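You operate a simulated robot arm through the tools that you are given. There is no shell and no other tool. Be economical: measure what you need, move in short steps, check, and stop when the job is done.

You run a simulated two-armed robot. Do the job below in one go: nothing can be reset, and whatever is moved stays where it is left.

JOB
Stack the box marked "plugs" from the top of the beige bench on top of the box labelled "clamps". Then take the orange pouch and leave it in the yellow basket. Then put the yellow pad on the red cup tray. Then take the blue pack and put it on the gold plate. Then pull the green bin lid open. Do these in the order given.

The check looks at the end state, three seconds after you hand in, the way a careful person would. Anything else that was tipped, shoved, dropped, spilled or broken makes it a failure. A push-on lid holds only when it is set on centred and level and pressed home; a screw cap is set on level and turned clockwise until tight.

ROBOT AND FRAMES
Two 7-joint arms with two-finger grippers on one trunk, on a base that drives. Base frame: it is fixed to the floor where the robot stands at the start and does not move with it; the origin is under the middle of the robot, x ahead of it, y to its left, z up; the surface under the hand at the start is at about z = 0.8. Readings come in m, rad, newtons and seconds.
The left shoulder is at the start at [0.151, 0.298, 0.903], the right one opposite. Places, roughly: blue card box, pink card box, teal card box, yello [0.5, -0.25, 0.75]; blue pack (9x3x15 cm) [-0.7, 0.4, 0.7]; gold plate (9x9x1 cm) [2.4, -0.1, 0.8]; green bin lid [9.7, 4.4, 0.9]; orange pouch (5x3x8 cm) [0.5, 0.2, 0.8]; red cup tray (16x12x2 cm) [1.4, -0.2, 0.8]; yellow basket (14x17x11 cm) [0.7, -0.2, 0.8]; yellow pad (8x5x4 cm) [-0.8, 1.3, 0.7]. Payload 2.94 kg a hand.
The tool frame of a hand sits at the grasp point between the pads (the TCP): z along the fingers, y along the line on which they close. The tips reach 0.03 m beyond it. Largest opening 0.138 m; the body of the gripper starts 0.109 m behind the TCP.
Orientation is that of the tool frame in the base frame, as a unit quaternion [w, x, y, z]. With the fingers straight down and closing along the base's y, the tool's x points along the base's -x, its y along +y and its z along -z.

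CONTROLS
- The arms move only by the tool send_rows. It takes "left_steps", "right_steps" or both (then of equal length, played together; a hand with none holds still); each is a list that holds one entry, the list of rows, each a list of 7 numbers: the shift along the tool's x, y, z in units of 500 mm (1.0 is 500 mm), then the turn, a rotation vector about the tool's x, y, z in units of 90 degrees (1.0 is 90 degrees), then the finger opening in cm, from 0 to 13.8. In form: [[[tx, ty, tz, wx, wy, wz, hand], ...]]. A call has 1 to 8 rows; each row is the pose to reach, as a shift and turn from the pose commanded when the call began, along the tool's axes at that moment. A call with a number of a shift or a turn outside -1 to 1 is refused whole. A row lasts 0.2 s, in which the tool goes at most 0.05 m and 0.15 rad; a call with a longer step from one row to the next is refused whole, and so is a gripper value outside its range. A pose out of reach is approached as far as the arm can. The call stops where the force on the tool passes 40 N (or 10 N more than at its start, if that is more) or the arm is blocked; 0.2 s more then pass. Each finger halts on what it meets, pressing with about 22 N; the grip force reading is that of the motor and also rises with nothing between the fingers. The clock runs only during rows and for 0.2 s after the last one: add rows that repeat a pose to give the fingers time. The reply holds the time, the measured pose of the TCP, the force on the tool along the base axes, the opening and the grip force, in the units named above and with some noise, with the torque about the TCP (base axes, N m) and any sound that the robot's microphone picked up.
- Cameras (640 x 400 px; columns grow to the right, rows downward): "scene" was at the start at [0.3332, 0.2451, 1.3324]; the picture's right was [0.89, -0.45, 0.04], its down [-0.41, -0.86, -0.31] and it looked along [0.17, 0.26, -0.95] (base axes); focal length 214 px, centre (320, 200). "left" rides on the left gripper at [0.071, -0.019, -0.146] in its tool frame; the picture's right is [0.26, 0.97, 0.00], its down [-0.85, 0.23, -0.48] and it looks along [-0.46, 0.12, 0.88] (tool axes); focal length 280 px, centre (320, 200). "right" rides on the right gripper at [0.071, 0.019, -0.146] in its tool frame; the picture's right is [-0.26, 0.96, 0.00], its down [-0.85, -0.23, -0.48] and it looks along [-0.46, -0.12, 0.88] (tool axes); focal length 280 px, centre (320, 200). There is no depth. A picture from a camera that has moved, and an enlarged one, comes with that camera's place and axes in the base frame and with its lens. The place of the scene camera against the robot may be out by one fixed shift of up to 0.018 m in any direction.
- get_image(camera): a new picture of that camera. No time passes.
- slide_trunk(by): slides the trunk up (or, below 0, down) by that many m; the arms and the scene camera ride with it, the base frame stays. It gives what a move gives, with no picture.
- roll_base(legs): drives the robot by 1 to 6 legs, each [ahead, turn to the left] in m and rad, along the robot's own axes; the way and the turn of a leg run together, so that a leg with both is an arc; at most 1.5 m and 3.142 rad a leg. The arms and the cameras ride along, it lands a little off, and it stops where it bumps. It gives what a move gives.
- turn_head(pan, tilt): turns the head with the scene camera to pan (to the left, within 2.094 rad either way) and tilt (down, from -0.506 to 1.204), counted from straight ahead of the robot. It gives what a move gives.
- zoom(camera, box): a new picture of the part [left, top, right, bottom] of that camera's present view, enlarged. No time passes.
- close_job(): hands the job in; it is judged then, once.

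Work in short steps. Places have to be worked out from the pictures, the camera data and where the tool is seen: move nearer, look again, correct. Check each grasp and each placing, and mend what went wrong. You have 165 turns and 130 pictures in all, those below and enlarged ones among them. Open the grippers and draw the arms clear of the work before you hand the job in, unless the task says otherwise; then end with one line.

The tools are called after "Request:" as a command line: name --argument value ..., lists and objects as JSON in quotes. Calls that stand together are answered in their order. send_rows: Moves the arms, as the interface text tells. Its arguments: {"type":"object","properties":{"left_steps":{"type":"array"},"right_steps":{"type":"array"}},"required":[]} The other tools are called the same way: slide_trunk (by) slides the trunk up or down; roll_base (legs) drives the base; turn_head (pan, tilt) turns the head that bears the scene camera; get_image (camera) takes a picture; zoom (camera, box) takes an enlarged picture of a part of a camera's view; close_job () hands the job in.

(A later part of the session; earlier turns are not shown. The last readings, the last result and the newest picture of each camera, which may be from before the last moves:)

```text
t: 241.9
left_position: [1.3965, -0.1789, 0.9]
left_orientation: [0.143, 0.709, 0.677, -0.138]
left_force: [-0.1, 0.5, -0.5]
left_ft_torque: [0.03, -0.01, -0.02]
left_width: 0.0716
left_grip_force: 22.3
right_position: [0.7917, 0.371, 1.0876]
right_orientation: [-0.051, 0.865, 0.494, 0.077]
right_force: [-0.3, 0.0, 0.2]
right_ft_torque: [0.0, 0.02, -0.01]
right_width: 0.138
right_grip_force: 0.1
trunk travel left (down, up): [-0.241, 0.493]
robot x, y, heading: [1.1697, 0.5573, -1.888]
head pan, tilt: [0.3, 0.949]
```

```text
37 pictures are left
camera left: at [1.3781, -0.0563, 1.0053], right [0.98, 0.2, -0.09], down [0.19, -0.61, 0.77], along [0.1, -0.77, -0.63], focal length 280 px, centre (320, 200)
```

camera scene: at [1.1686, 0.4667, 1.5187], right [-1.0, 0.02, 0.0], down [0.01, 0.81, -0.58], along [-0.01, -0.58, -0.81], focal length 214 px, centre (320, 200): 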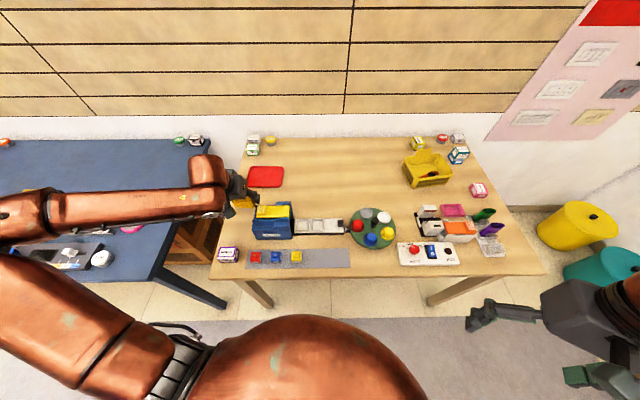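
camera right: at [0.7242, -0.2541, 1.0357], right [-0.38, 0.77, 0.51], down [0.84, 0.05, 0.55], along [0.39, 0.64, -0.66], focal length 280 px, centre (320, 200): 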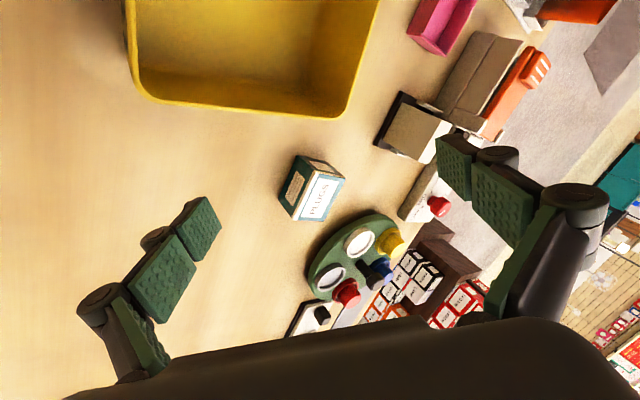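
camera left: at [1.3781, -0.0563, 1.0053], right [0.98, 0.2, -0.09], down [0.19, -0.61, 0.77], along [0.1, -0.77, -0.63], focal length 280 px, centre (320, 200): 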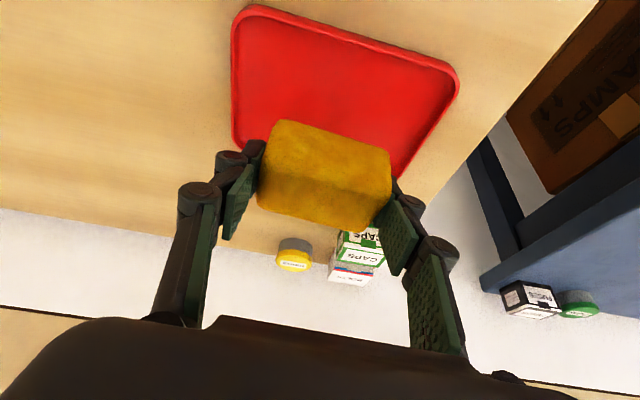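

Tray centre (1.396,-0.178) confirmed. Lower to contact in small steps.

Request:
send_rows --left_steps '[[[0.02, 0, 0.046, 0, 0, 0, 0], [0.035, 0, 0.083, 0, 0, 0, 0], [0.042, 0, 0.099, 0, 0, 0, 0]]]'

Request:
send_rows --left_steps '[[[0.003, 0, 0.007, 0, 0, 0, 0], [0.006, 0, 0.014, 0, 0, 0, 0], [0.009, 0, 0.021, 0, 0, 0, 0]]]'

Request:
get_image --camera "left"

```text
t: 242.7
left_position: [1.3964, -0.1796, 0.8478]
left_orientation: [0.143, 0.709, 0.677, -0.138]
left_force: [0.2, 0.5, 0.2]
left_ft_torque: [-0.03, 0.02, -0.01]
left_width: 0.0712
left_grip_force: 22.0
right_position: [0.7935, 0.3693, 1.0887]
right_orientation: [-0.05, 0.865, 0.493, 0.077]
right_force: [-1.0, 0.4, -0.1]
right_ft_torque: [0.01, 0.02, 0.0]
right_width: 0.1381
right_grip_force: 0.0
trunk travel left (down, up): [-0.241, 0.493]
robot x, y, heading: [1.1699, 0.556, -1.885]
head pan, tilt: [0.3, 0.949]
```

```text
t: 243.5
left_position: [1.398, -0.1788, 0.8356]
left_orientation: [0.143, 0.708, 0.677, -0.138]
left_force: [0.8, 1.7, 3.9]
left_ft_torque: [0.02, 0.09, -0.03]
left_width: 0.0711
left_grip_force: 21.9
right_position: [0.7921, 0.3713, 1.0887]
right_orientation: [-0.05, 0.864, 0.494, 0.077]
right_force: [-0.9, 1.0, -0.4]
right_ft_torque: [0.02, -0.04, -0.01]
right_width: 0.1381
right_grip_force: 0.0
trunk travel left (down, up): [-0.241, 0.493]
robot x, y, heading: [1.1665, 0.557, -1.887]
head pan, tilt: [0.3, 0.949]
```

```text
36 pictures are left
camera left: at [1.38, -0.0552, 0.9412], right [0.98, 0.2, -0.09], down [0.19, -0.6, 0.77], along [0.1, -0.77, -0.63], focal length 280 px, centre (320, 200)
```

left: 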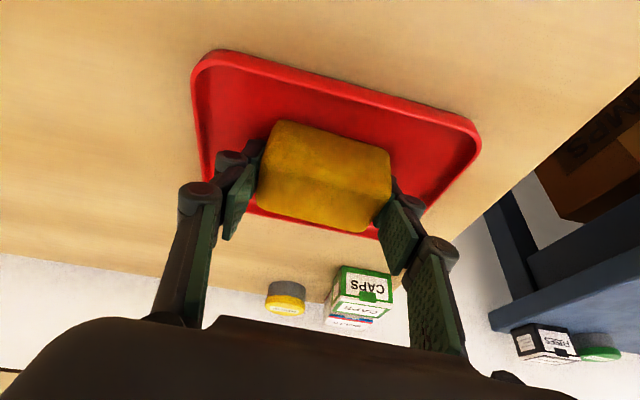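

Contact begins and the pad is centred on the tray. I press 1–2 mm more, open, and withdraw along the tool axis.

Request:
send_rows --left_steps '[[[0.001, 0, 0.003, 0, 0, 0, 0], [0.001, 0, 0.003, 0, 0, 0, 7.5], [0.001, 0, 0.003, 0, 0, 0, 8.5], [0.001, 0, 0.003, 0, 0, 0, 9.5], [0, 0, -0.04, 0, 0, 0, 9.5], [0, 0, -0.11, 0, 0, 0, 9.5], [0, 0, -0.19, 0, 0, 0, 9.5], [0, 0, -0.28, 0, 0, 0, 9.5]]]'

Request:
get_image --camera "left"

```text
t: 245.3
left_position: [1.3973, -0.1219, 0.9644]
left_orientation: [0.143, 0.709, 0.677, -0.138]
left_force: [0.8, 0.9, -0.1]
left_ft_torque: [0.0, 0.02, 0.01]
left_width: 0.095
left_grip_force: 0.1
right_position: [0.7921, 0.3717, 1.0874]
right_orientation: [-0.05, 0.865, 0.494, 0.076]
right_force: [0.0, 0.0, -0.2]
right_ft_torque: [-0.03, 0.0, 0.02]
right_width: 0.1378
right_grip_force: 0.2
trunk travel left (down, up): [-0.241, 0.493]
robot x, y, heading: [1.1682, 0.555, -1.888]
head pan, tilt: [0.3, 0.949]
```

```text
35 pictures are left
camera left: at [1.3798, -0.0004, 1.0697], right [0.98, 0.2, -0.09], down [0.19, -0.61, 0.77], along [0.1, -0.77, -0.63], focal length 280 px, centre (320, 200)
```

left: 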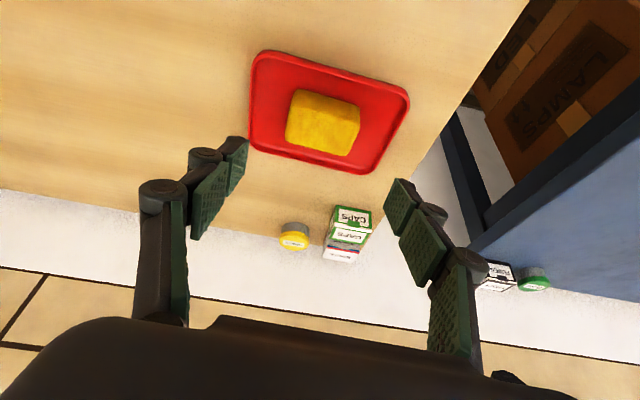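

Pad placed. Next the blue pack at the shelf's near end. I level and raise the hand, then drive back into the gap at the bench end.

Request:
send_rows --left_steps '[[[0.02, 0, -0.075, 0, 0.064, 0, 12], [0.045, 0, -0.15, 0, 0.128, 0, 12], [0.068, 0, -0.225, 0, 0.192, 0, 12], [0.09, 0, -0.3, 0, 0.255, 0, 12]]]'

Request:
roll_base --legs '[[-0.35, 0], [0, -1.25], [1.13, 0], [0, 1.43]]'

Request:
roll_base --legs '[[0.75, 0], [0, -1.43]]'

Request:
turn_head --pan -0.6 --tilt 0.8

Request:
get_image --camera "scene"

```text
t: 246.3
left_position: [1.3992, -0.0236, 1.0867]
left_orientation: [0.005, 0.722, 0.692, 0.005]
left_force: [0.1, -0.7, 0.3]
left_ft_torque: [-0.03, -0.06, -0.01]
left_width: 0.1203
left_grip_force: 0.2
right_position: [0.7925, 0.371, 1.0865]
right_orientation: [-0.05, 0.865, 0.494, 0.077]
right_force: [0.1, 0.3, -0.9]
right_ft_torque: [0.0, 0.0, -0.02]
right_width: 0.138
right_grip_force: 0.0
trunk travel left (down, up): [-0.241, 0.493]
robot x, y, heading: [1.1714, 0.5534, -1.889]
head pan, tilt: [0.3, 0.949]
```

```text
t: 260.6
left_position: [0.4854, 0.3542, 1.0868]
left_orientation: [0.006, 0.649, 0.761, 0.007]
left_force: [0.8, 0.7, -0.3]
left_ft_torque: [-0.05, 0.02, 0.0]
left_width: 0.1204
left_grip_force: 0.1
right_position: [-0.1875, 0.6199, 1.0905]
right_orientation: [-0.057, 0.811, 0.578, 0.071]
right_force: [1.0, -0.6, -0.3]
right_ft_torque: [0.02, -0.01, -0.02]
right_width: 0.1378
right_grip_force: 0.0
trunk travel left (down, up): [-0.241, 0.493]
robot x, y, heading: [0.1414, 0.876, -1.694]
head pan, tilt: [0.3, 0.949]
```

```text
t: 265.6
left_position: [0.3025, -0.438, 1.0856]
left_orientation: [0.005, 0.713, 0.701, 0.01]
left_force: [-1.2, 12.0, 3.6]
left_ft_torque: [-2.12, -0.19, 0.08]
left_width: 0.12
left_grip_force: 0.1
right_position: [-0.315, -0.0615, 1.0874]
right_orientation: [-0.05, 0.859, 0.503, 0.077]
right_force: [0.3, -0.1, -1.2]
right_ft_torque: [0.01, -0.02, 0.0]
right_width: 0.1377
right_grip_force: 0.0
trunk travel left (down, up): [-0.241, 0.493]
robot x, y, heading: [0.0594, 0.1321, -1.858]
head pan, tilt: [0.3, 0.949]
stopped in leg 2: the robot was blocked; the commanded pose is now the measured one
```

```text
t: 266.8
left_position: [0.302, -0.4381, 1.0864]
left_orientation: [0.006, 0.713, 0.702, 0.011]
left_force: [-2.3, 17.0, 4.6]
left_ft_torque: [-2.79, -0.46, 0.03]
left_width: 0.1199
left_grip_force: 0.0
right_position: [-0.3144, -0.0601, 1.0883]
right_orientation: [-0.05, 0.859, 0.503, 0.077]
right_force: [0.8, -0.9, -0.1]
right_ft_torque: [0.0, -0.01, 0.0]
right_width: 0.138
right_grip_force: 0.1
trunk travel left (down, up): [-0.241, 0.493]
robot x, y, heading: [0.0604, 0.1331, -1.863]
head pan, tilt: [-0.6, 0.799]
```

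```text
34 pictures are left
camera scene: at [-0.0347, -0.0295, 1.5305], right [-0.63, 0.78, 0.0], down [0.56, 0.45, -0.7], along [-0.54, -0.44, -0.72], focal length 214 px, centre (320, 200)
```

scene: 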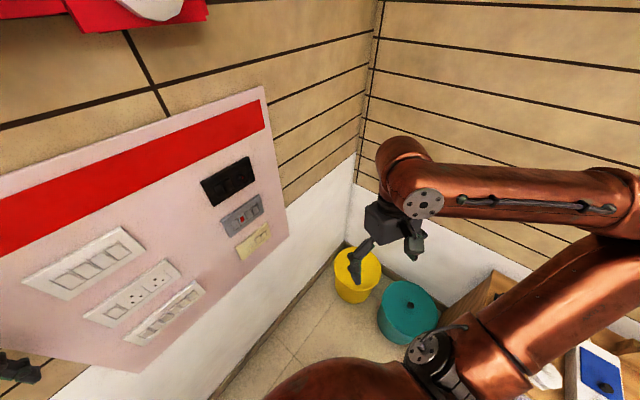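

The left hand has come against the wall; pull it in and back out. I'll take the pack from the lane side instead, gripping its 3 cm thickness and standing it on the plate.

Request:
send_rows --left_steps '[[[0.06, 0, 0, 0, 0, 0, 12], [0.14, 0, 0, 0, 0, 0, 12], [0.22, 0, 0, 0, 0, 0, 12]]]'

Request:
roll_base --legs '[[0, 0.16], [-0.65, 0], [0, -1.45]]'

Request:
turn_head --pan 0.4 --tilt 0.8

Request:
get_image --camera "scene"

```text
t: 267.6
left_position: [0.3039, -0.3297, 1.087]
left_orientation: [0.004, 0.712, 0.702, 0.012]
left_force: [0.0, 0.0, 0.3]
left_ft_torque: [-0.02, -0.03, -0.02]
left_width: 0.12
left_grip_force: 0.0
right_position: [-0.3145, -0.0635, 1.0886]
right_orientation: [-0.051, 0.859, 0.503, 0.077]
right_force: [0.7, -0.2, 0.3]
right_ft_torque: [0.0, 0.01, 0.01]
right_width: 0.1381
right_grip_force: 0.0
trunk travel left (down, up): [-0.241, 0.493]
robot x, y, heading: [0.0591, 0.1288, -1.866]
head pan, tilt: [-0.6, 0.799]
```

```text
t: 275.5
left_position: [-0.2291, 0.4155, 1.0854]
left_orientation: [0.01, 0.991, 0.135, 0.007]
left_force: [0.0, 0.4, 0.9]
left_ft_torque: [-0.03, 0.01, 0.02]
left_width: 0.1201
left_grip_force: 0.0
right_position: [-0.1482, 1.081, 1.0877]
right_orientation: [0.006, 0.99, -0.111, 0.092]
right_force: [-0.8, -0.9, -0.2]
right_ft_torque: [-0.04, -0.02, 0.01]
right_width: 0.1379
right_grip_force: 0.0
trunk travel left (down, up): [-0.241, 0.493]
robot x, y, heading: [0.1426, 0.7782, 3.132]
head pan, tilt: [-0.6, 0.799]
```

```text
t: 276.8
left_position: [-0.2297, 0.4138, 1.0862]
left_orientation: [0.011, 0.991, 0.136, 0.006]
left_force: [0.6, -0.9, 0.1]
left_ft_torque: [0.02, 0.0, 0.0]
left_width: 0.1202
left_grip_force: 0.0
right_position: [-0.1478, 1.0813, 1.0882]
right_orientation: [0.005, 0.99, -0.11, 0.092]
right_force: [0.3, -0.3, -1.1]
right_ft_torque: [0.0, 0.0, -0.01]
right_width: 0.138
right_grip_force: 0.0
trunk travel left (down, up): [-0.241, 0.493]
robot x, y, heading: [0.1418, 0.783, 3.134]
head pan, tilt: [0.4, 0.799]
```

```text
33 pictures are left
camera scene: at [-0.0436, 0.7487, 1.5302], right [-0.38, 0.92, 0.0], down [0.66, 0.28, -0.7], along [-0.64, -0.27, -0.72], focal length 214 px, centre (320, 200)
```

scene: 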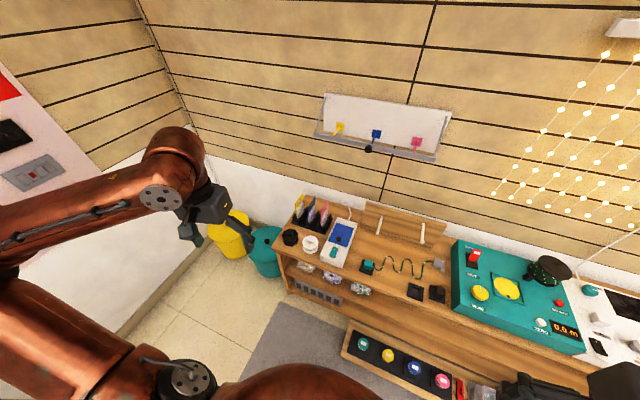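

Drive 0.17 ahead and zoom at the bag stand.

Request:
roll_base --legs '[[0.17, 0]]'

Request:
zoom --camera "scene" --box '[240, 190, 380, 290]'

```text
t: 278.4
left_position: [-0.3961, 0.4134, 1.0867]
left_orientation: [0.01, 0.991, 0.137, 0.006]
left_force: [0.8, 0.5, -0.1]
left_ft_torque: [-0.01, 0.01, 0.01]
left_width: 0.1202
left_grip_force: 0.0
right_position: [-0.3139, 1.0823, 1.0885]
right_orientation: [0.006, 0.99, -0.11, 0.091]
right_force: [0.2, 0.2, 0.7]
right_ft_torque: [-0.01, 0.03, -0.02]
right_width: 0.1379
right_grip_force: 0.1
trunk travel left (down, up): [-0.241, 0.493]
robot x, y, heading: [-0.0225, 0.7801, 3.136]
head pan, tilt: [0.4, 0.799]
stopped in leg 1: the robot was blocked; the commanded pose is now the measured one
```

```text
4.00 times, centred on (310, 240) of scene
camera zoom: at [-0.2089, 0.7493, 1.5305], right [-0.39, 0.92, 0.0], down [0.66, 0.28, -0.7], along [-0.64, -0.27, -0.72], focal length 858 px, centre (360, 40)
```

zoom: 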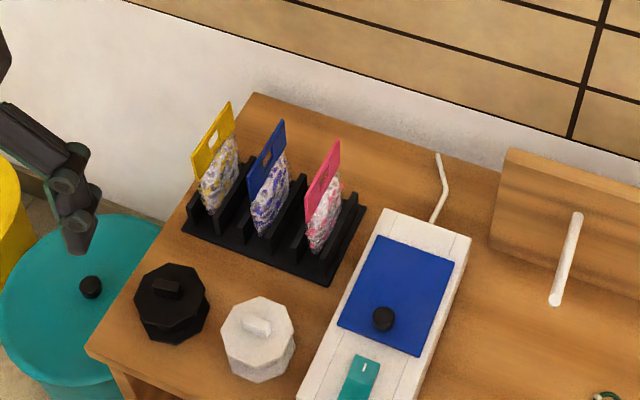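

Blue header centre ≈(-0.69,0.437), z≈0.76, thin along y. I bring the left hand over it, closing along y.

Request:
send_rows --left_steps '[[[-0.06, -0.025, 0.03, 0, 0, 0.025, 10], [-0.13, -0.05, 0.07, 0, 0, 0.05, 8], [-0.2, -0.076, 0.11, 0, 0, 0.075, 6], [-0.27, -0.102, 0.15, 0, 0, 0.1, 5], [-0.34, -0.127, 0.19, 0, 0, 0.125, 4], [-0.4, -0.153, 0.23, 0, 0, 0.15, 3], [-0.457, -0.178, 0.274, 0, 0, 0.174, 3]]]'

Request:
get_image --camera "left"

```text
t: 280.0
left_position: [-0.6395, 0.4348, 0.945]
left_orientation: [0.009, 1.0, 0.001, 0.009]
left_force: [0.0, 0.8, -0.6]
left_ft_torque: [0.01, -0.06, 0.01]
left_width: 0.0302
left_grip_force: 0.2
right_position: [-0.3153, 1.0817, 1.0875]
right_orientation: [0.005, 0.989, -0.11, 0.093]
right_force: [-0.7, 0.3, -0.6]
right_ft_torque: [0.01, -0.07, -0.02]
right_width: 0.138
right_grip_force: 0.0
trunk travel left (down, up): [-0.241, 0.493]
robot x, y, heading: [-0.021, 0.779, 3.138]
head pan, tilt: [0.4, 0.799]
```

```text
31 pictures are left
camera left: at [-0.573, 0.4556, 1.0898], right [0.26, -0.97, 0.02], down [-0.86, -0.22, 0.47], along [-0.44, -0.14, -0.88], focal length 280 px, centre (320, 200)
```

left: 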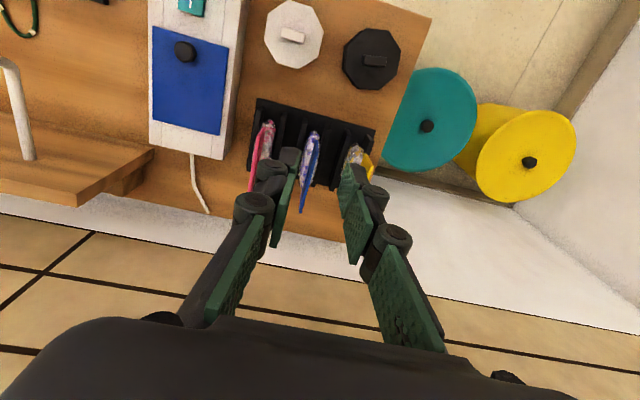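

Header y≈0.425, x≈-0.70. I go down to z 0.83 above it and check.

Request:
send_rows --left_steps '[[[-0.06, 0.01, 0.06, 0, 0, 0, 3.5], [-0.11, 0.02, 0.13, 0, 0, 0, 3.5], [-0.12, 0.02, 0.19, 0.005, 0, 0, 3.5], [-0.12, 0.02, 0.23, 0.011, 0, 0, 3.5]]]'

Request:
get_image --camera "left"

```text
t: 281.0
left_position: [-0.6777, 0.417, 0.8356]
left_orientation: [0.0, 1.0, 0.0, 0.007]
left_force: [0.1, 0.5, 0.1]
left_ft_torque: [0.02, 0.02, -0.02]
left_width: 0.0353
left_grip_force: 0.2
left hand out of reach, approached as far as the arm can: row 2, 3, 4
right_position: [-0.3147, 1.0827, 1.0881]
right_orientation: [0.006, 0.99, -0.111, 0.092]
right_force: [-0.3, -0.3, -0.7]
right_ft_torque: [-0.03, 0.01, 0.01]
right_width: 0.1378
right_grip_force: 0.1
trunk travel left (down, up): [-0.241, 0.493]
robot x, y, heading: [-0.0249, 0.7833, 3.134]
head pan, tilt: [0.4, 0.799]
```

```text
30 pictures are left
camera left: at [-0.6108, 0.4356, 0.9808], right [0.26, -0.96, 0.0], down [-0.85, -0.23, 0.46], along [-0.45, -0.12, -0.89], focal length 280 px, centre (320, 200)
```

left: 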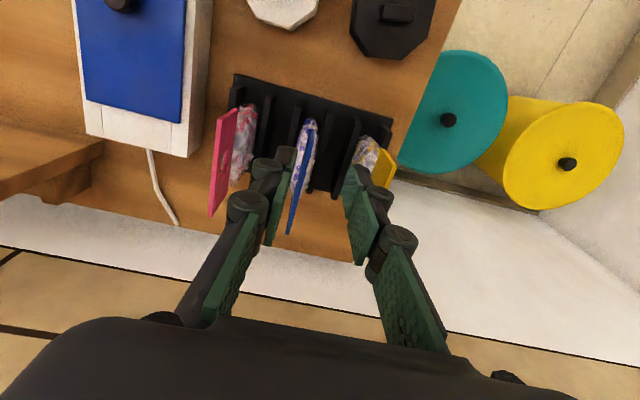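

Shift +1 cm in y and descend to z 0.77, then close on the header.

Request:
send_rows --left_steps '[[[-0.0, -0.02, 0.0, 0, 0, 0, 3.5], [-0.0, -0.02, 0.06, 0, 0, 0, 3.5], [-0.005, -0.02, 0.13, 0, 0, 0, 3.5]]]'

Request:
get_image --camera "left"

```text
t: 281.8
left_position: [-0.6551, 0.4183, 0.7837]
left_orientation: [0.0, 1.0, 0.0, 0.006]
left_force: [0.0, 0.6, 0.5]
left_ft_torque: [-0.01, -0.01, 0.0]
left_width: 0.035
left_grip_force: 0.0
left hand out of reach, approached as far as the arm can: row 1, 2, 3
right_position: [-0.3159, 1.083, 1.0868]
right_orientation: [0.006, 0.99, -0.11, 0.093]
right_force: [-0.4, 0.2, -0.1]
right_ft_torque: [0.01, -0.02, 0.0]
right_width: 0.1379
right_grip_force: 0.1
trunk travel left (down, up): [-0.241, 0.493]
robot x, y, heading: [-0.0232, 0.7794, 3.136]
head pan, tilt: [0.4, 0.799]
```

```text
29 pictures are left
camera left: at [-0.5879, 0.4367, 0.9293], right [0.26, -0.96, 0.0], down [-0.85, -0.23, 0.46], along [-0.45, -0.12, -0.89], focal length 280 px, centre (320, 200)
```

left: 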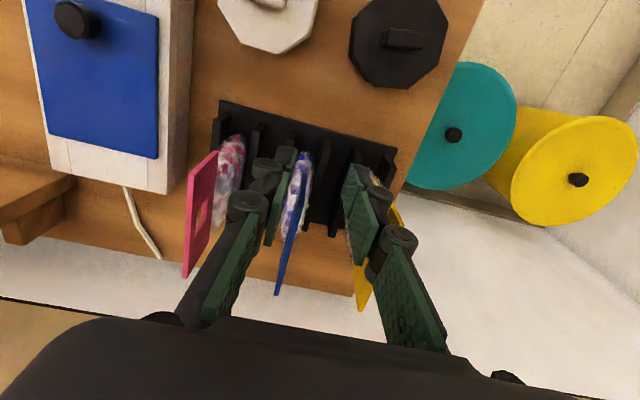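

Reach drifts at this depth; I lift 5 cm, tilt the fingers ~20° outward to gain reach, shift +1 cm y, and come down on the header at x≈-0.695.

Request:
send_rows --left_steps '[[[0, -0.01, -0.06, 0, -0.06, 0, 3.5], [-0.02, -0.02, -0.1, 0, -0.12, 0, 3.5], [-0.05, -0.02, -0.1, 0, -0.18, 0, 3.5], [-0.08, -0.02, -0.1, 0, -0.22, 0, 3.5], [-0.08, -0.02, -0.04, 0, -0.22, 0, 3.5], [-0.08, -0.02, 0.01, 0, -0.22, 0, 3.5]]]'

Request:
get_image --camera "left"

```text
t: 283.2
left_position: [-0.6955, 0.4285, 0.7779]
left_orientation: [0.001, 0.986, 0.001, -0.165]
left_force: [-0.1, 0.7, -0.6]
left_ft_torque: [-0.01, 0.0, 0.02]
left_width: 0.035
left_grip_force: 0.1
right_position: [-0.3156, 1.0806, 1.0878]
right_orientation: [0.006, 0.99, -0.11, 0.092]
right_force: [0.4, 0.3, -0.8]
right_ft_torque: [0.02, 0.03, 0.0]
right_width: 0.1379
right_grip_force: 0.1
trunk travel left (down, up): [-0.241, 0.493]
robot x, y, heading: [-0.0263, 0.7793, 3.138]
head pan, tilt: [0.4, 0.799]
```

```text
28 pictures are left
camera left: at [-0.5826, 0.447, 0.8917], right [0.25, -0.97, -0.08], down [-0.65, -0.23, 0.73], along [-0.72, -0.13, -0.68], focal length 280 px, centre (320, 200)
```

left: 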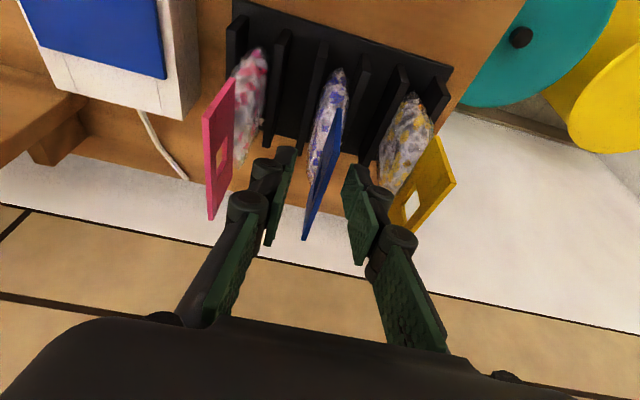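

Header is centred between the fingers. Advance 1 cm and close, then lift slowly.

Request:
send_rows --left_steps '[[[0, 0, 0.02, 0, 0, 0, 3.5], [0, 0, 0.02, 0, 0, 0, 2], [0, 0, 0.02, 0, 0, 0, 1], [0, 0, 0.02, 0, 0, 0, 0], [0, 0, 0.02, 0, 0, 0, 0], [0, 0, 0.02, 0, 0, 0, 0]]]'

Request:
send_rows --left_steps '[[[-0.002, 0, -0.005, 0, 0, 0, 0], [-0.005, 0, -0.015, 0, 0, 0, 0], [-0.011, 0, -0.032, 0, 0, 0, 0], [-0.019, 0, -0.055, 0, 0, 0, 0], [-0.03, 0, -0.09, 0, 0, 0, 0], [-0.042, 0, -0.13, 0, 0, 0, 0], [-0.056, 0, -0.17, 0, 0, 0, 0], [-0.07, 0, -0.21, 0, 0, 0, 0]]]'

Request:
get_image --camera "left"

```text
t: 284.6
left_position: [-0.6979, 0.4291, 0.7678]
left_orientation: [0.001, 0.986, -0.001, -0.165]
left_force: [-0.9, 0.3, -0.1]
left_ft_torque: [-0.01, -0.03, 0.04]
left_width: 0.006
left_grip_force: 22.4
right_position: [-0.3159, 1.0818, 1.0884]
right_orientation: [0.006, 0.99, -0.11, 0.093]
right_force: [0.1, -0.4, -0.8]
right_ft_torque: [0.0, 0.0, 0.0]
right_width: 0.1378
right_grip_force: 0.2
trunk travel left (down, up): [-0.241, 0.493]
robot x, y, heading: [-0.0236, 0.7819, 3.144]
head pan, tilt: [0.4, 0.799]
```

```text
t: 286.4
left_position: [-0.6975, 0.4277, 0.88]
left_orientation: [0.0, 0.987, -0.001, -0.163]
left_force: [0.2, 0.2, -0.6]
left_ft_torque: [0.0, 0.01, -0.02]
left_width: 0.006
left_grip_force: 21.7
right_position: [-0.315, 1.0813, 1.088]
right_orientation: [0.006, 0.99, -0.111, 0.092]
right_force: [0.3, -0.3, -0.1]
right_ft_torque: [0.0, 0.0, 0.03]
right_width: 0.1378
right_grip_force: 0.1
trunk travel left (down, up): [-0.241, 0.493]
robot x, y, heading: [-0.0245, 0.7787, 3.136]
head pan, tilt: [0.4, 0.799]
```

```text
27 pictures are left
camera left: at [-0.5853, 0.447, 0.9947], right [0.25, -0.97, -0.08], down [-0.65, -0.23, 0.72], along [-0.72, -0.13, -0.68], focal length 280 px, centre (320, 200)
```

left: 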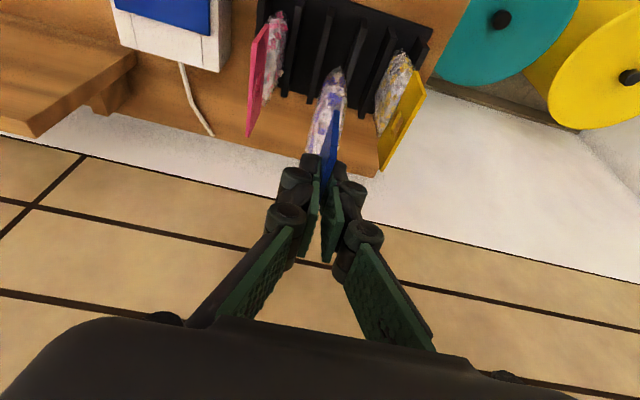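

Pack held. Raise it high, back off, turn via the free side and drive along the lane to the blue table.

Request:
send_rows --left_steps '[[[-0.02, 0, -0.08, 0, 0, 0, 0], [0.0, 0, -0.16, 0, 0, 0, 0], [0.03, 0, -0.24, 0, 0, 0, 0], [0.07, 0, -0.32, 0, 0, 0, 0], [0.1, 0, -0.4, 0, 0, 0, 0], [0.12, 0, -0.46, 0, 0, 0, 0]]]'

Request:
roll_base --legs '[[-0.3, 0], [0, -1.65], [0, -1.6]]'

Request:
turn_head --pan 0.0 --tilt 0.6

Request:
get_image --camera "scene"

```text
t: 287.8
left_position: [-0.5668, 0.4267, 1.0781]
left_orientation: [0.001, 0.986, 0.0, -0.165]
left_force: [0.3, -0.4, -0.7]
left_ft_torque: [0.03, 0.01, -0.02]
left_width: 0.0059
left_grip_force: 22.0
right_position: [-0.3142, 1.0809, 1.0874]
right_orientation: [0.005, 0.99, -0.111, 0.092]
right_force: [0.4, -0.2, 0.5]
right_ft_torque: [0.02, 0.02, -0.01]
right_width: 0.138
right_grip_force: 0.0
trunk travel left (down, up): [-0.241, 0.493]
robot x, y, heading: [-0.0257, 0.7762, 3.137]
head pan, tilt: [0.4, 0.799]
```

```text
t: 297.8
left_position: [0.8537, 1.073, 1.0781]
left_orientation: [0.164, 0.052, 0.985, -0.009]
left_force: [-0.8, 0.1, -0.1]
left_ft_torque: [0.0, 0.02, 0.0]
left_width: 0.0058
left_grip_force: 22.1
right_position: [0.535, 0.4488, 1.0876]
right_orientation: [-0.092, 0.162, 0.982, 0.01]
right_force: [-0.7, -0.7, 0.3]
right_ft_torque: [-0.01, 0.02, 0.03]
right_width: 0.138
right_grip_force: 0.1
trunk travel left (down, up): [-0.241, 0.493]
robot x, y, heading: [0.275, 0.7794, -0.11]
head pan, tilt: [0.4, 0.799]
```

```text
t: 298.6
left_position: [0.8528, 1.0738, 1.0775]
left_orientation: [0.164, 0.051, 0.985, -0.008]
left_force: [-0.4, 0.4, -0.6]
left_ft_torque: [-0.03, 0.03, -0.02]
left_width: 0.0059
left_grip_force: 22.2
right_position: [0.535, 0.4493, 1.0881]
right_orientation: [-0.092, 0.163, 0.982, 0.011]
right_force: [-0.3, 0.5, 0.2]
right_ft_torque: [0.05, -0.01, -0.02]
right_width: 0.138
right_grip_force: 0.0
trunk travel left (down, up): [-0.241, 0.493]
robot x, y, heading: [0.2803, 0.7792, -0.109]
head pan, tilt: [0.0, 0.6]
```

```text
26 pictures are left
camera scene: at [0.4861, 0.757, 1.547], right [-0.11, -0.99, 0.0], down [-0.56, 0.06, -0.82], along [0.82, -0.09, -0.57], focal length 214 px, centre (320, 200)
```

scene: 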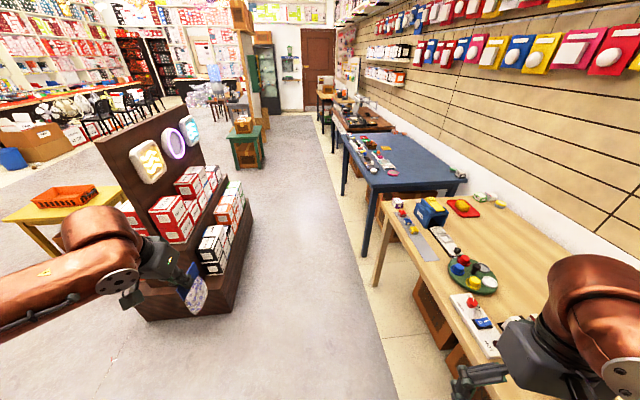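

Clear. Drive along the lane to ≈(2.13,0.58) and turn to face the blue table.

Request:
roll_base --legs '[[0, -0.1], [1.0, 0], [0, 0.2], [0.87, 0], [0, -1.88]]'

Request:
turn_head --pan 0.3 --tilt 0.9

Request:
get_image --camera "scene"

```text
t: 313.8
left_position: [2.3012, -0.0514, 1.078]
left_orientation: [0.097, 0.798, 0.58, -0.134]
left_force: [0.7, 0.0, -1.2]
left_ft_torque: [0.03, -0.02, -0.02]
left_width: 0.0059
left_grip_force: 21.6
right_position: [1.7554, 0.3909, 1.0885]
right_orientation: [-0.049, 0.865, 0.493, 0.078]
right_force: [-0.2, -0.8, -0.2]
right_ft_torque: [0.04, -0.02, -0.01]
right_width: 0.1382
right_grip_force: 0.0
trunk travel left (down, up): [-0.241, 0.493]
robot x, y, heading: [2.1329, 0.578, -1.893]
head pan, tilt: [0.0, 0.6]
```

```text
t: 314.6
left_position: [2.3014, -0.0497, 1.0783]
left_orientation: [0.097, 0.798, 0.58, -0.133]
left_force: [-0.1, -0.5, -1.5]
left_ft_torque: [-0.01, 0.01, -0.01]
left_width: 0.0062
left_grip_force: 22.0
right_position: [1.7557, 0.3909, 1.0882]
right_orientation: [-0.049, 0.865, 0.493, 0.078]
right_force: [-1.0, 0.9, -0.2]
right_ft_torque: [-0.01, -0.04, 0.01]
right_width: 0.1379
right_grip_force: 0.1
trunk travel left (down, up): [-0.241, 0.493]
robot x, y, heading: [2.1314, 0.5768, -1.886]
head pan, tilt: [0.3, 0.901]
```

```text
25 pictures are left
camera scene: at [2.0996, 0.3875, 1.5223], right [-1.0, 0.02, 0.0], down [0.01, 0.78, -0.62], along [-0.01, -0.62, -0.78], focal length 214 px, centre (320, 200)
```

scene: 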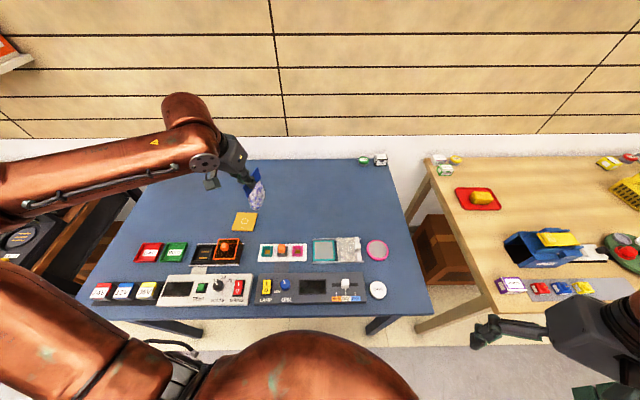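

Gold plate ≈(2.391,-0.074). I align the pack with the plate and move above it, then check with the hand camera.

Request:
send_rows --left_steps '[[[0.016, 0.06, 0.02, -0.022, 0, -0.063, 0], [0.032, 0.12, 0.05, -0.044, 0, -0.127, 0], [0.049, 0.184, 0.089, -0.065, 0, -0.19, 0]]]'

Request:
get_image --camera "left"

Request:
zoom --camera "scene" --box '[170, 120, 330, 260]'

```text
t: 315.4
left_position: [2.3933, -0.0718, 1.0267]
left_orientation: [0.116, 0.696, 0.699, -0.115]
left_force: [0.6, 0.1, -1.4]
left_ft_torque: [0.01, 0.04, 0.0]
left_width: 0.0062
left_grip_force: 22.1
right_position: [1.7557, 0.3896, 1.0874]
right_orientation: [-0.05, 0.865, 0.493, 0.078]
right_force: [0.4, 0.0, 0.1]
right_ft_torque: [0.05, 0.04, -0.01]
right_width: 0.1382
right_grip_force: 0.2
trunk travel left (down, up): [-0.241, 0.493]
robot x, y, heading: [2.1317, 0.5764, -1.88]
head pan, tilt: [0.3, 0.901]
```

```text
24 pictures are left
camera left: at [2.3712, 0.0423, 1.141], right [0.96, 0.25, -0.09], down [0.23, -0.65, 0.72], along [0.13, -0.72, -0.68], focal length 280 px, centre (320, 200)
```

left: 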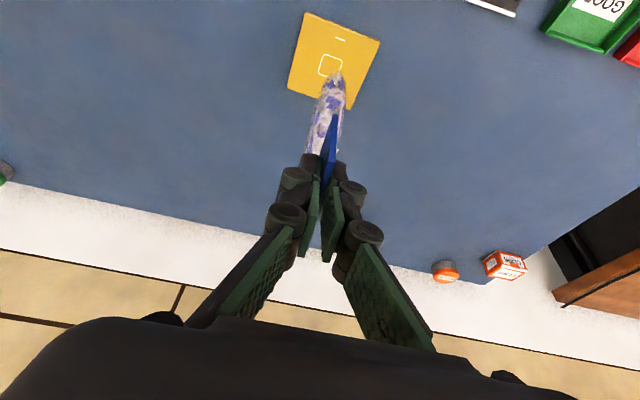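

```text
2.86 times, centred on (250, 190) of scene
camera zoom: at [2.1016, 0.3865, 1.5221], right [-1.0, 0.02, 0.0], down [0.01, 0.78, -0.62], along [-0.01, -0.62, -0.78], focal length 613 px, centre (520, 229)
```

zoom: 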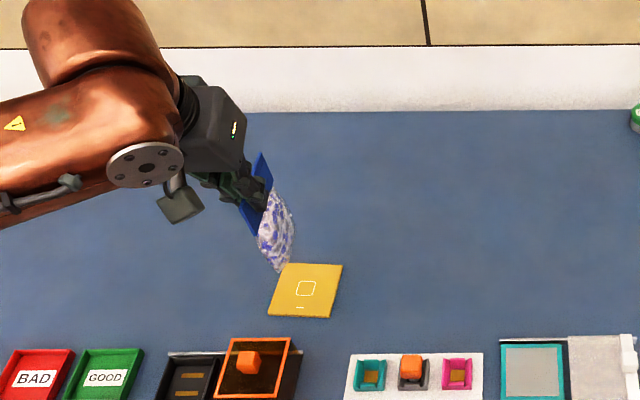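

Pack bottom ≈0.129 m below the TCP, plate centre ≈(2.388,-0.080). I lower 7 cm with a small correction, then step to contact.

Request:
send_rows --left_steps '[[[0.01, -0.005, 0.044, 0, 0, 0, 0], [0.025, -0.01, 0.088, 0, 0, 0, 0], [0.04, -0.01, 0.132, 0, 0, 0, 0]]]'

Request:
send_rows --left_steps '[[[0.003, 0, 0.009, 0, 0, 0, 0], [0.006, 0, 0.018, 0, 0, 0, 0], [0.009, 0, 0.026, 0, 0, 0, 0]]]'

Request:
zoom --camera "scene" --box '[190, 140, 310, 245]'

```text
t: 316.2
left_position: [2.3867, -0.0744, 0.9582]
left_orientation: [0.116, 0.697, 0.699, -0.115]
left_force: [-0.1, 0.0, -0.6]
left_ft_torque: [0.04, 0.0, 0.02]
left_width: 0.0061
left_grip_force: 21.4
right_position: [1.7564, 0.3902, 1.0886]
right_orientation: [-0.05, 0.865, 0.493, 0.077]
right_force: [-0.1, -0.8, 0.7]
right_ft_torque: [0.0, -0.03, -0.02]
right_width: 0.1382
right_grip_force: 0.2
trunk travel left (down, up): [-0.241, 0.493]
robot x, y, heading: [2.1307, 0.5757, -1.882]
head pan, tilt: [0.3, 0.901]
```

```text
t: 317.0
left_position: [2.3844, -0.0739, 0.9507]
left_orientation: [0.12, 0.696, 0.698, -0.119]
left_force: [2.3, 3.3, 21.3]
left_ft_torque: [0.35, -0.13, -0.02]
left_width: 0.006
left_grip_force: 22.0
right_position: [1.7551, 0.3923, 1.0882]
right_orientation: [-0.048, 0.865, 0.493, 0.077]
right_force: [-0.4, 0.7, 0.7]
right_ft_torque: [0.01, 0.0, -0.02]
right_width: 0.1381
right_grip_force: 0.0
trunk travel left (down, up): [-0.241, 0.493]
robot x, y, heading: [2.1318, 0.576, -1.886]
head pan, tilt: [0.3, 0.901]
```

```text
3.81 times, centred on (250, 192) of scene
camera zoom: at [2.0993, 0.39, 1.523], right [-1.0, 0.02, 0.0], down [0.01, 0.78, -0.62], along [-0.01, -0.62, -0.78], focal length 817 px, centre (587, 229)
```

zoom: 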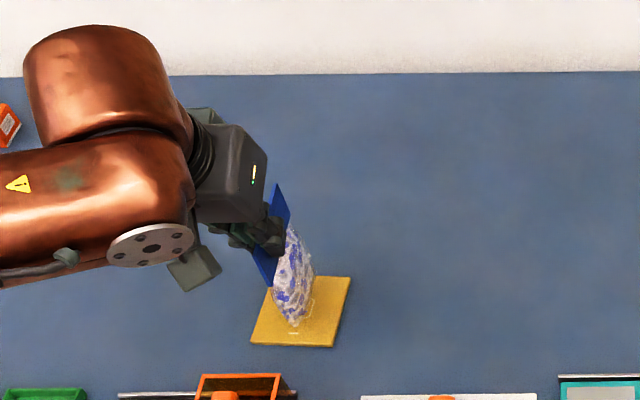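

Contact at plate centre. The bag tapers at the bottom and may not stand, so rather than drop it I'll lay it down: lift slightly and roll the hand so the pack leans toward flat with its middle over the plate.

Request:
send_rows --left_steps '[[[-0.02, 0, -0.0566, 0.0851, 0, -0.03, 0], [-0.0233, 0.016, -0.066, 0.1702, 0, -0.06, 0], [-0.02, 0.036, -0.0566, 0.2553, 0, -0.09, 0], [-0.0133, 0.056, -0.0377, 0.3404, 0, -0.12, 0], [-0.0033, 0.076, -0.0094, 0.4256, 0, -0.15, 0], [0.01, 0.096, 0.0283, 0.5107, 0, -0.18, 0], [0.0233, 0.11, 0.066, 0.5958, 0, -0.21, 0], [0.0333, 0.12, 0.0943, 0.681, 0, -0.24, 0]]]'

Request:
get_image --camera "scene"

```text
t: 318.8
left_position: [2.4469, -0.0727, 0.8958]
left_orientation: [-0.276, 0.521, 0.654, -0.473]
left_force: [-0.6, -0.2, -1.1]
left_ft_torque: [0.03, -0.1, -0.05]
left_width: 0.0061
left_grip_force: 22.3
right_position: [1.7556, 0.389, 1.0879]
right_orientation: [-0.049, 0.866, 0.493, 0.077]
right_force: [0.4, 0.5, 0.3]
right_ft_torque: [-0.03, 0.03, 0.03]
right_width: 0.1379
right_grip_force: 0.0
trunk travel left (down, up): [-0.241, 0.493]
robot x, y, heading: [2.1326, 0.5702, -1.888]
head pan, tilt: [0.3, 0.901]
```

```text
21 pictures are left
camera scene: at [2.1005, 0.3872, 1.5222], right [-1.0, 0.02, 0.0], down [0.01, 0.78, -0.62], along [-0.01, -0.62, -0.78], focal length 214 px, centre (320, 200)
```

scene: 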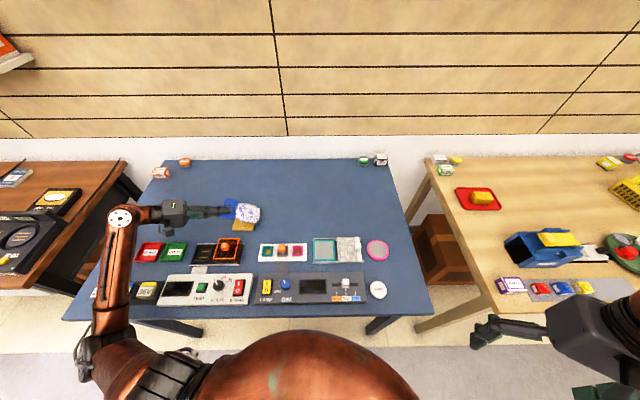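

Worked. Zoom to check the pack against the plate.

Request:
zoom --camera "scene" --box '[190, 170, 300, 260]'

```text
4.44 times, centred on (245, 215) of scene
camera zoom: at [2.1005, 0.3872, 1.5222], right [-1.0, 0.02, 0.0], down [0.01, 0.78, -0.62], along [-0.01, -0.62, -0.78], focal length 953 px, centre (653, 133)
```

zoom: 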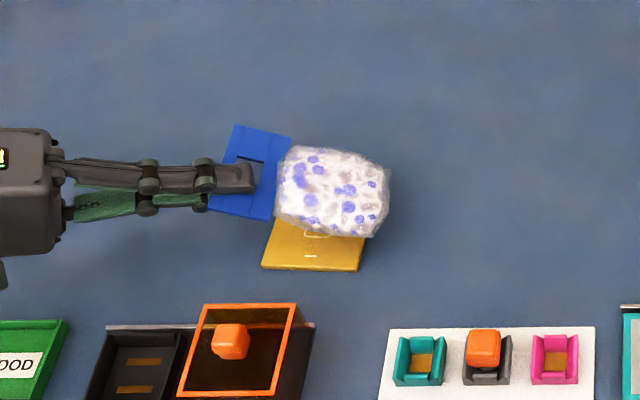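

Bag centre is ~2 cm toward −x; I shift +1.2 cm x, +0.6 cm y and lower gently to contact.

Request:
send_rows --left_steps '[[[0.005, 0.023, -0.005, 0, 0, 0, 0], [0.009, 0.046, -0.009, 0, 0, 0, 0], [0.011, 0.057, -0.004, 0, 0, 0, 0], [0.012, 0.068, 0.001, 0, 0, 0, 0]]]'

Request:
zoom --camera "scene" --box '[190, 170, 300, 260]'

```text
t: 319.8
left_position: [2.4581, -0.0673, 0.8649]
left_orientation: [-0.275, 0.522, 0.654, -0.474]
left_force: [-0.6, 0.0, 6.0]
left_ft_torque: [-0.35, 0.69, -0.01]
left_width: 0.0058
left_grip_force: 22.5
right_position: [1.7556, 0.3913, 1.0889]
right_orientation: [-0.05, 0.865, 0.493, 0.078]
right_force: [0.1, -1.0, 0.2]
right_ft_torque: [0.01, 0.01, -0.05]
right_width: 0.1379
right_grip_force: 0.0
trunk travel left (down, up): [-0.241, 0.493]
robot x, y, heading: [2.1298, 0.5754, -1.89]
head pan, tilt: [0.3, 0.901]
```

```text
4.44 times, centred on (245, 215) of scene
camera zoom: at [2.0998, 0.3883, 1.5224], right [-1.0, 0.02, 0.0], down [0.01, 0.78, -0.62], along [-0.01, -0.62, -0.78], focal length 953 px, centre (653, 133)
```

zoom: 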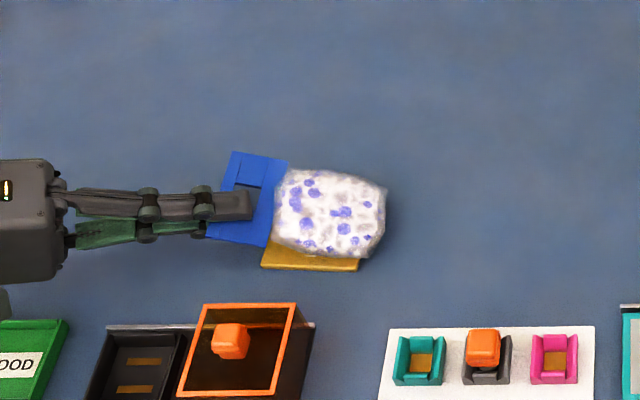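

In contact; nudge 1.2 cm further +x, set down, and open.

Request:
send_rows --left_steps '[[[-0.008, 0.003, -0.024, 0, 0, 0, 0], [-0.007, 0.012, -0.02, 0, 0, 0, 0], [-0.007, 0.014, -0.019, 0, 0, 0, 1.2], [-0.007, 0.014, -0.019, 0, 0, 0, 2], [-0.007, 0.014, -0.019, 0, 0, 0, 3], [-0.007, 0.014, -0.019, 0, 0, 0, 3.6], [-0.007, 0.014, -0.019, 0, 0, 0, 3.6]]]'

Request:
zoom --camera "scene" --box '[190, 170, 300, 260]'

```text
t: 321.4
left_position: [2.4709, -0.0661, 0.8613]
left_orientation: [-0.275, 0.522, 0.655, -0.472]
left_force: [1.2, -0.1, -0.9]
left_ft_torque: [-0.01, 0.01, 0.01]
left_width: 0.0363
left_grip_force: 0.1
right_position: [1.7552, 0.391, 1.0873]
right_orientation: [-0.049, 0.865, 0.493, 0.078]
right_force: [-0.4, 0.7, -0.2]
right_ft_torque: [-0.02, 0.0, 0.02]
right_width: 0.1381
right_grip_force: 0.1
trunk travel left (down, up): [-0.241, 0.493]
robot x, y, heading: [2.1339, 0.5786, -1.885]
head pan, tilt: [0.3, 0.901]
```

```text
4.44 times, centred on (245, 215) of scene
camera zoom: at [2.0999, 0.3876, 1.5223], right [-1.0, 0.02, 0.0], down [0.01, 0.78, -0.62], along [-0.01, -0.62, -0.78], focal length 953 px, centre (653, 133)
```

zoom: 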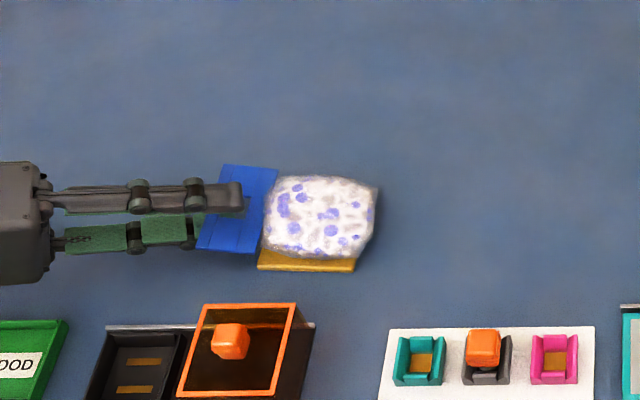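

Pack lies on the plate. I open wider and withdraw slowly sideways, then up.

Request:
send_rows --left_steps '[[[0, 0, 0, 0, 0, 0, 5.5], [0, 0, 0, 0, 0, 0, 5.5], [0.002, 0.012, -0.03, 0, 0, 0, 5.5], [0.004, 0.03, -0.07, 0, 0, 0, 5.5], [0.006, 0.048, -0.112, 0, 0, 0, 5.5], [0.008, 0.067, -0.157, 0, 0, 0, 5.5]]]'

Request:
zoom --camera "scene" --box '[190, 170, 300, 260]'

```text
t: 322.8
left_position: [2.5505, -0.0362, 0.8619]
left_orientation: [-0.275, 0.522, 0.655, -0.473]
left_force: [0.1, -0.4, 0.1]
left_ft_torque: [0.04, 0.0, -0.01]
left_width: 0.0553
left_grip_force: 0.1
right_position: [1.7568, 0.39, 1.0888]
right_orientation: [-0.049, 0.865, 0.493, 0.079]
right_force: [0.1, -0.1, 0.1]
right_ft_torque: [-0.02, -0.01, -0.02]
right_width: 0.1384
right_grip_force: 0.0
trunk travel left (down, up): [-0.241, 0.493]
robot x, y, heading: [2.1314, 0.5743, -1.889]
head pan, tilt: [0.3, 0.901]
```

```text
4.44 times, centred on (245, 215) of scene
camera zoom: at [2.1003, 0.3878, 1.5223], right [-1.0, 0.02, 0.0], down [0.01, 0.78, -0.62], along [-0.01, -0.62, -0.78], focal length 953 px, centre (653, 133)
```

zoom: 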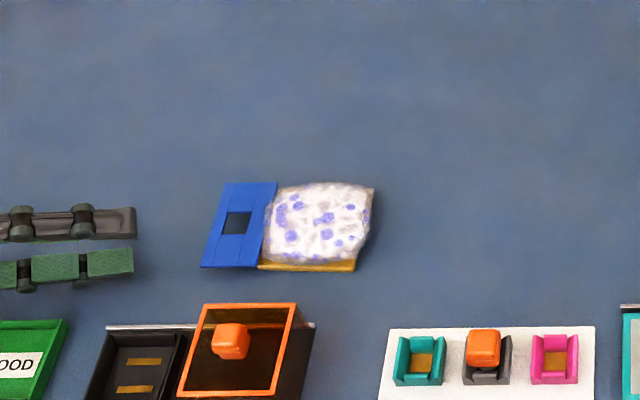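

The pack rests squarely on the plate. I raise and unroll the hand, then turn toward the far end to find the green bin.

Request:
send_rows --left_steps '[[[-0.0053, -0.0362, -0.0159, -0.085, -0.0009, 0.0299, 5.5], [-0.0106, -0.0724, -0.0318, -0.17, -0.0018, 0.0598, 5.5], [-0.0159, -0.1086, -0.0477, -0.255, -0.0027, 0.0897, 5.5], [0.003, -0.1784, 0.0047, -0.34, -0.0036, 0.1196, 5.5], [0.0219, -0.2482, 0.0571, -0.425, -0.0045, 0.1495, 5.5], [0.0408, -0.318, 0.1095, -0.51, -0.0054, 0.1794, 5.5], [0.0597, -0.3878, 0.1619, -0.595, -0.0063, 0.2093, 5.5], [0.0786, -0.4576, 0.2143, -0.68, -0.0072, 0.2392, 5.5]]]'

Request:
roll_base --legs '[[0, 1.9]]'

Request:
turn_head --pan 0.25 --tilt 0.3

Request:
get_image --camera "scene"

```text
t: 324.6
left_position: [2.3477, -0.0345, 1.0222]
left_orientation: [0.12, 0.693, 0.701, -0.118]
left_force: [-1.6, 0.4, 0.1]
left_ft_torque: [-0.01, -0.11, 0.04]
left_width: 0.055
left_grip_force: 0.0
right_position: [1.7533, 0.3919, 1.0873]
right_orientation: [-0.048, 0.865, 0.493, 0.08]
right_force: [-1.3, 0.1, 1.1]
right_ft_torque: [-0.03, -0.12, 0.02]
right_width: 0.138
right_grip_force: 0.0
trunk travel left (down, up): [-0.241, 0.493]
robot x, y, heading: [2.129, 0.5706, -1.884]
head pan, tilt: [0.3, 0.901]
```

```text
t: 329.6
left_position: [2.6414, 0.978, 1.0198]
left_orientation: [0.166, -0.166, 0.972, 0.027]
left_force: [0.3, -0.1, -0.2]
left_ft_torque: [-0.02, 0.0, 0.0]
left_width: 0.0549
left_grip_force: 0.0
right_position: [2.4274, 0.2769, 1.0876]
right_orientation: [-0.092, 0.103, 0.99, 0.005]
right_force: [0.2, -0.3, 0.4]
right_ft_torque: [0.02, -0.03, 0.0]
right_width: 0.1382
right_grip_force: 0.0
trunk travel left (down, up): [-0.241, 0.493]
robot x, y, heading: [2.131, 0.5723, 0.008]
head pan, tilt: [0.3, 0.901]
```

```text
t: 330.6
left_position: [2.6407, 0.9786, 1.0204]
left_orientation: [0.166, -0.166, 0.972, 0.029]
left_force: [1.2, -0.1, -0.1]
left_ft_torque: [0.01, -0.01, 0.0]
left_width: 0.0551
left_grip_force: 0.0
right_position: [2.4271, 0.2785, 1.0878]
right_orientation: [-0.092, 0.103, 0.99, 0.006]
right_force: [0.7, 0.3, 0.6]
right_ft_torque: [0.05, -0.03, -0.02]
right_width: 0.1381
right_grip_force: 0.0
trunk travel left (down, up): [-0.241, 0.493]
robot x, y, heading: [2.1281, 0.5708, 0.012]
head pan, tilt: [0.25, 0.3]
```

```text
16 pictures are left
camera scene: at [2.3442, 0.5998, 1.5745], right [0.26, -0.97, 0.0], down [-0.29, -0.08, -0.95], along [0.92, 0.25, -0.3], focal length 214 px, centre (320, 200)
```

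scene: 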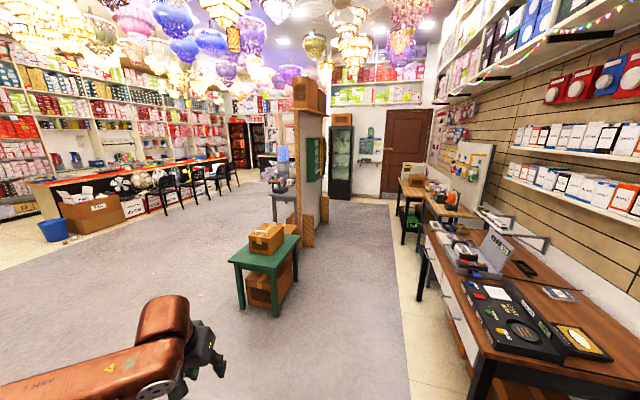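

The target should appear near pixel (272,151). Zoom there.

Request:
zoom --camera "scene" --box '[210, 115, 330, 190]'

```text
5.33 times, centred on (270, 152) of scene
camera zoom: at [2.3442, 0.5998, 1.5745], right [0.26, -0.97, 0.0], down [-0.29, -0.08, -0.95], along [0.92, 0.25, -0.3], focal length 1144 px, centre (587, 453)
```

zoom: 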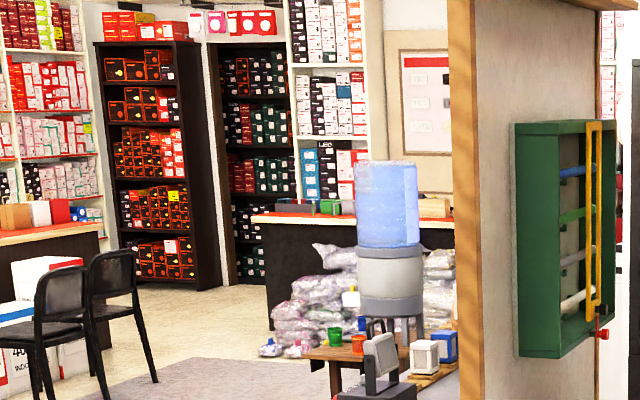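

The green bin is on the far counter. I drive: past the rack end, round the green table, then toward it.

Request:
roll_base --legs '[[1.47, 0], [0, 1.5], [1.5, 0], [0.9, 0], [0, -1.16], [1.5, 0]]'

Request:
get_image --camera "scene"

```text
t: 344.9
left_position: [3.2873, 1.6841, 1.0208]
left_orientation: [-0.105, 0.767, -0.618, -0.136]
left_force: [-0.9, 0.8, -0.9]
left_ft_torque: [-0.12, -0.09, -0.03]
left_width: 0.0548
left_grip_force: 0.1
right_position: [3.9542, 1.3859, 1.09]
right_orientation: [-0.07, -0.582, 0.808, -0.057]
right_force: [-1.3, 1.8, -0.9]
right_ft_torque: [-0.17, -0.09, 0.06]
right_width: 0.1379
right_grip_force: 0.1
trunk travel left (down, up): [-0.241, 0.493]
robot x, y, heading: [3.6071, 1.1275, 1.397]
head pan, tilt: [0.25, 0.3]
stopped in leg 3: the robot was blocked; the commanded pose is now the measured one
```

```text
14 pictures are left
camera scene: at [3.6231, 1.3415, 1.5737], right [1.0, 0.08, 0.0], down [0.03, -0.3, -0.95], along [-0.08, 0.95, -0.3], focal length 214 px, centre (320, 200)
```

scene: 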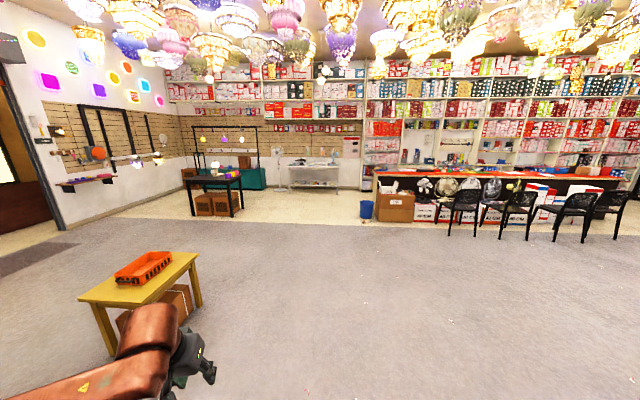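

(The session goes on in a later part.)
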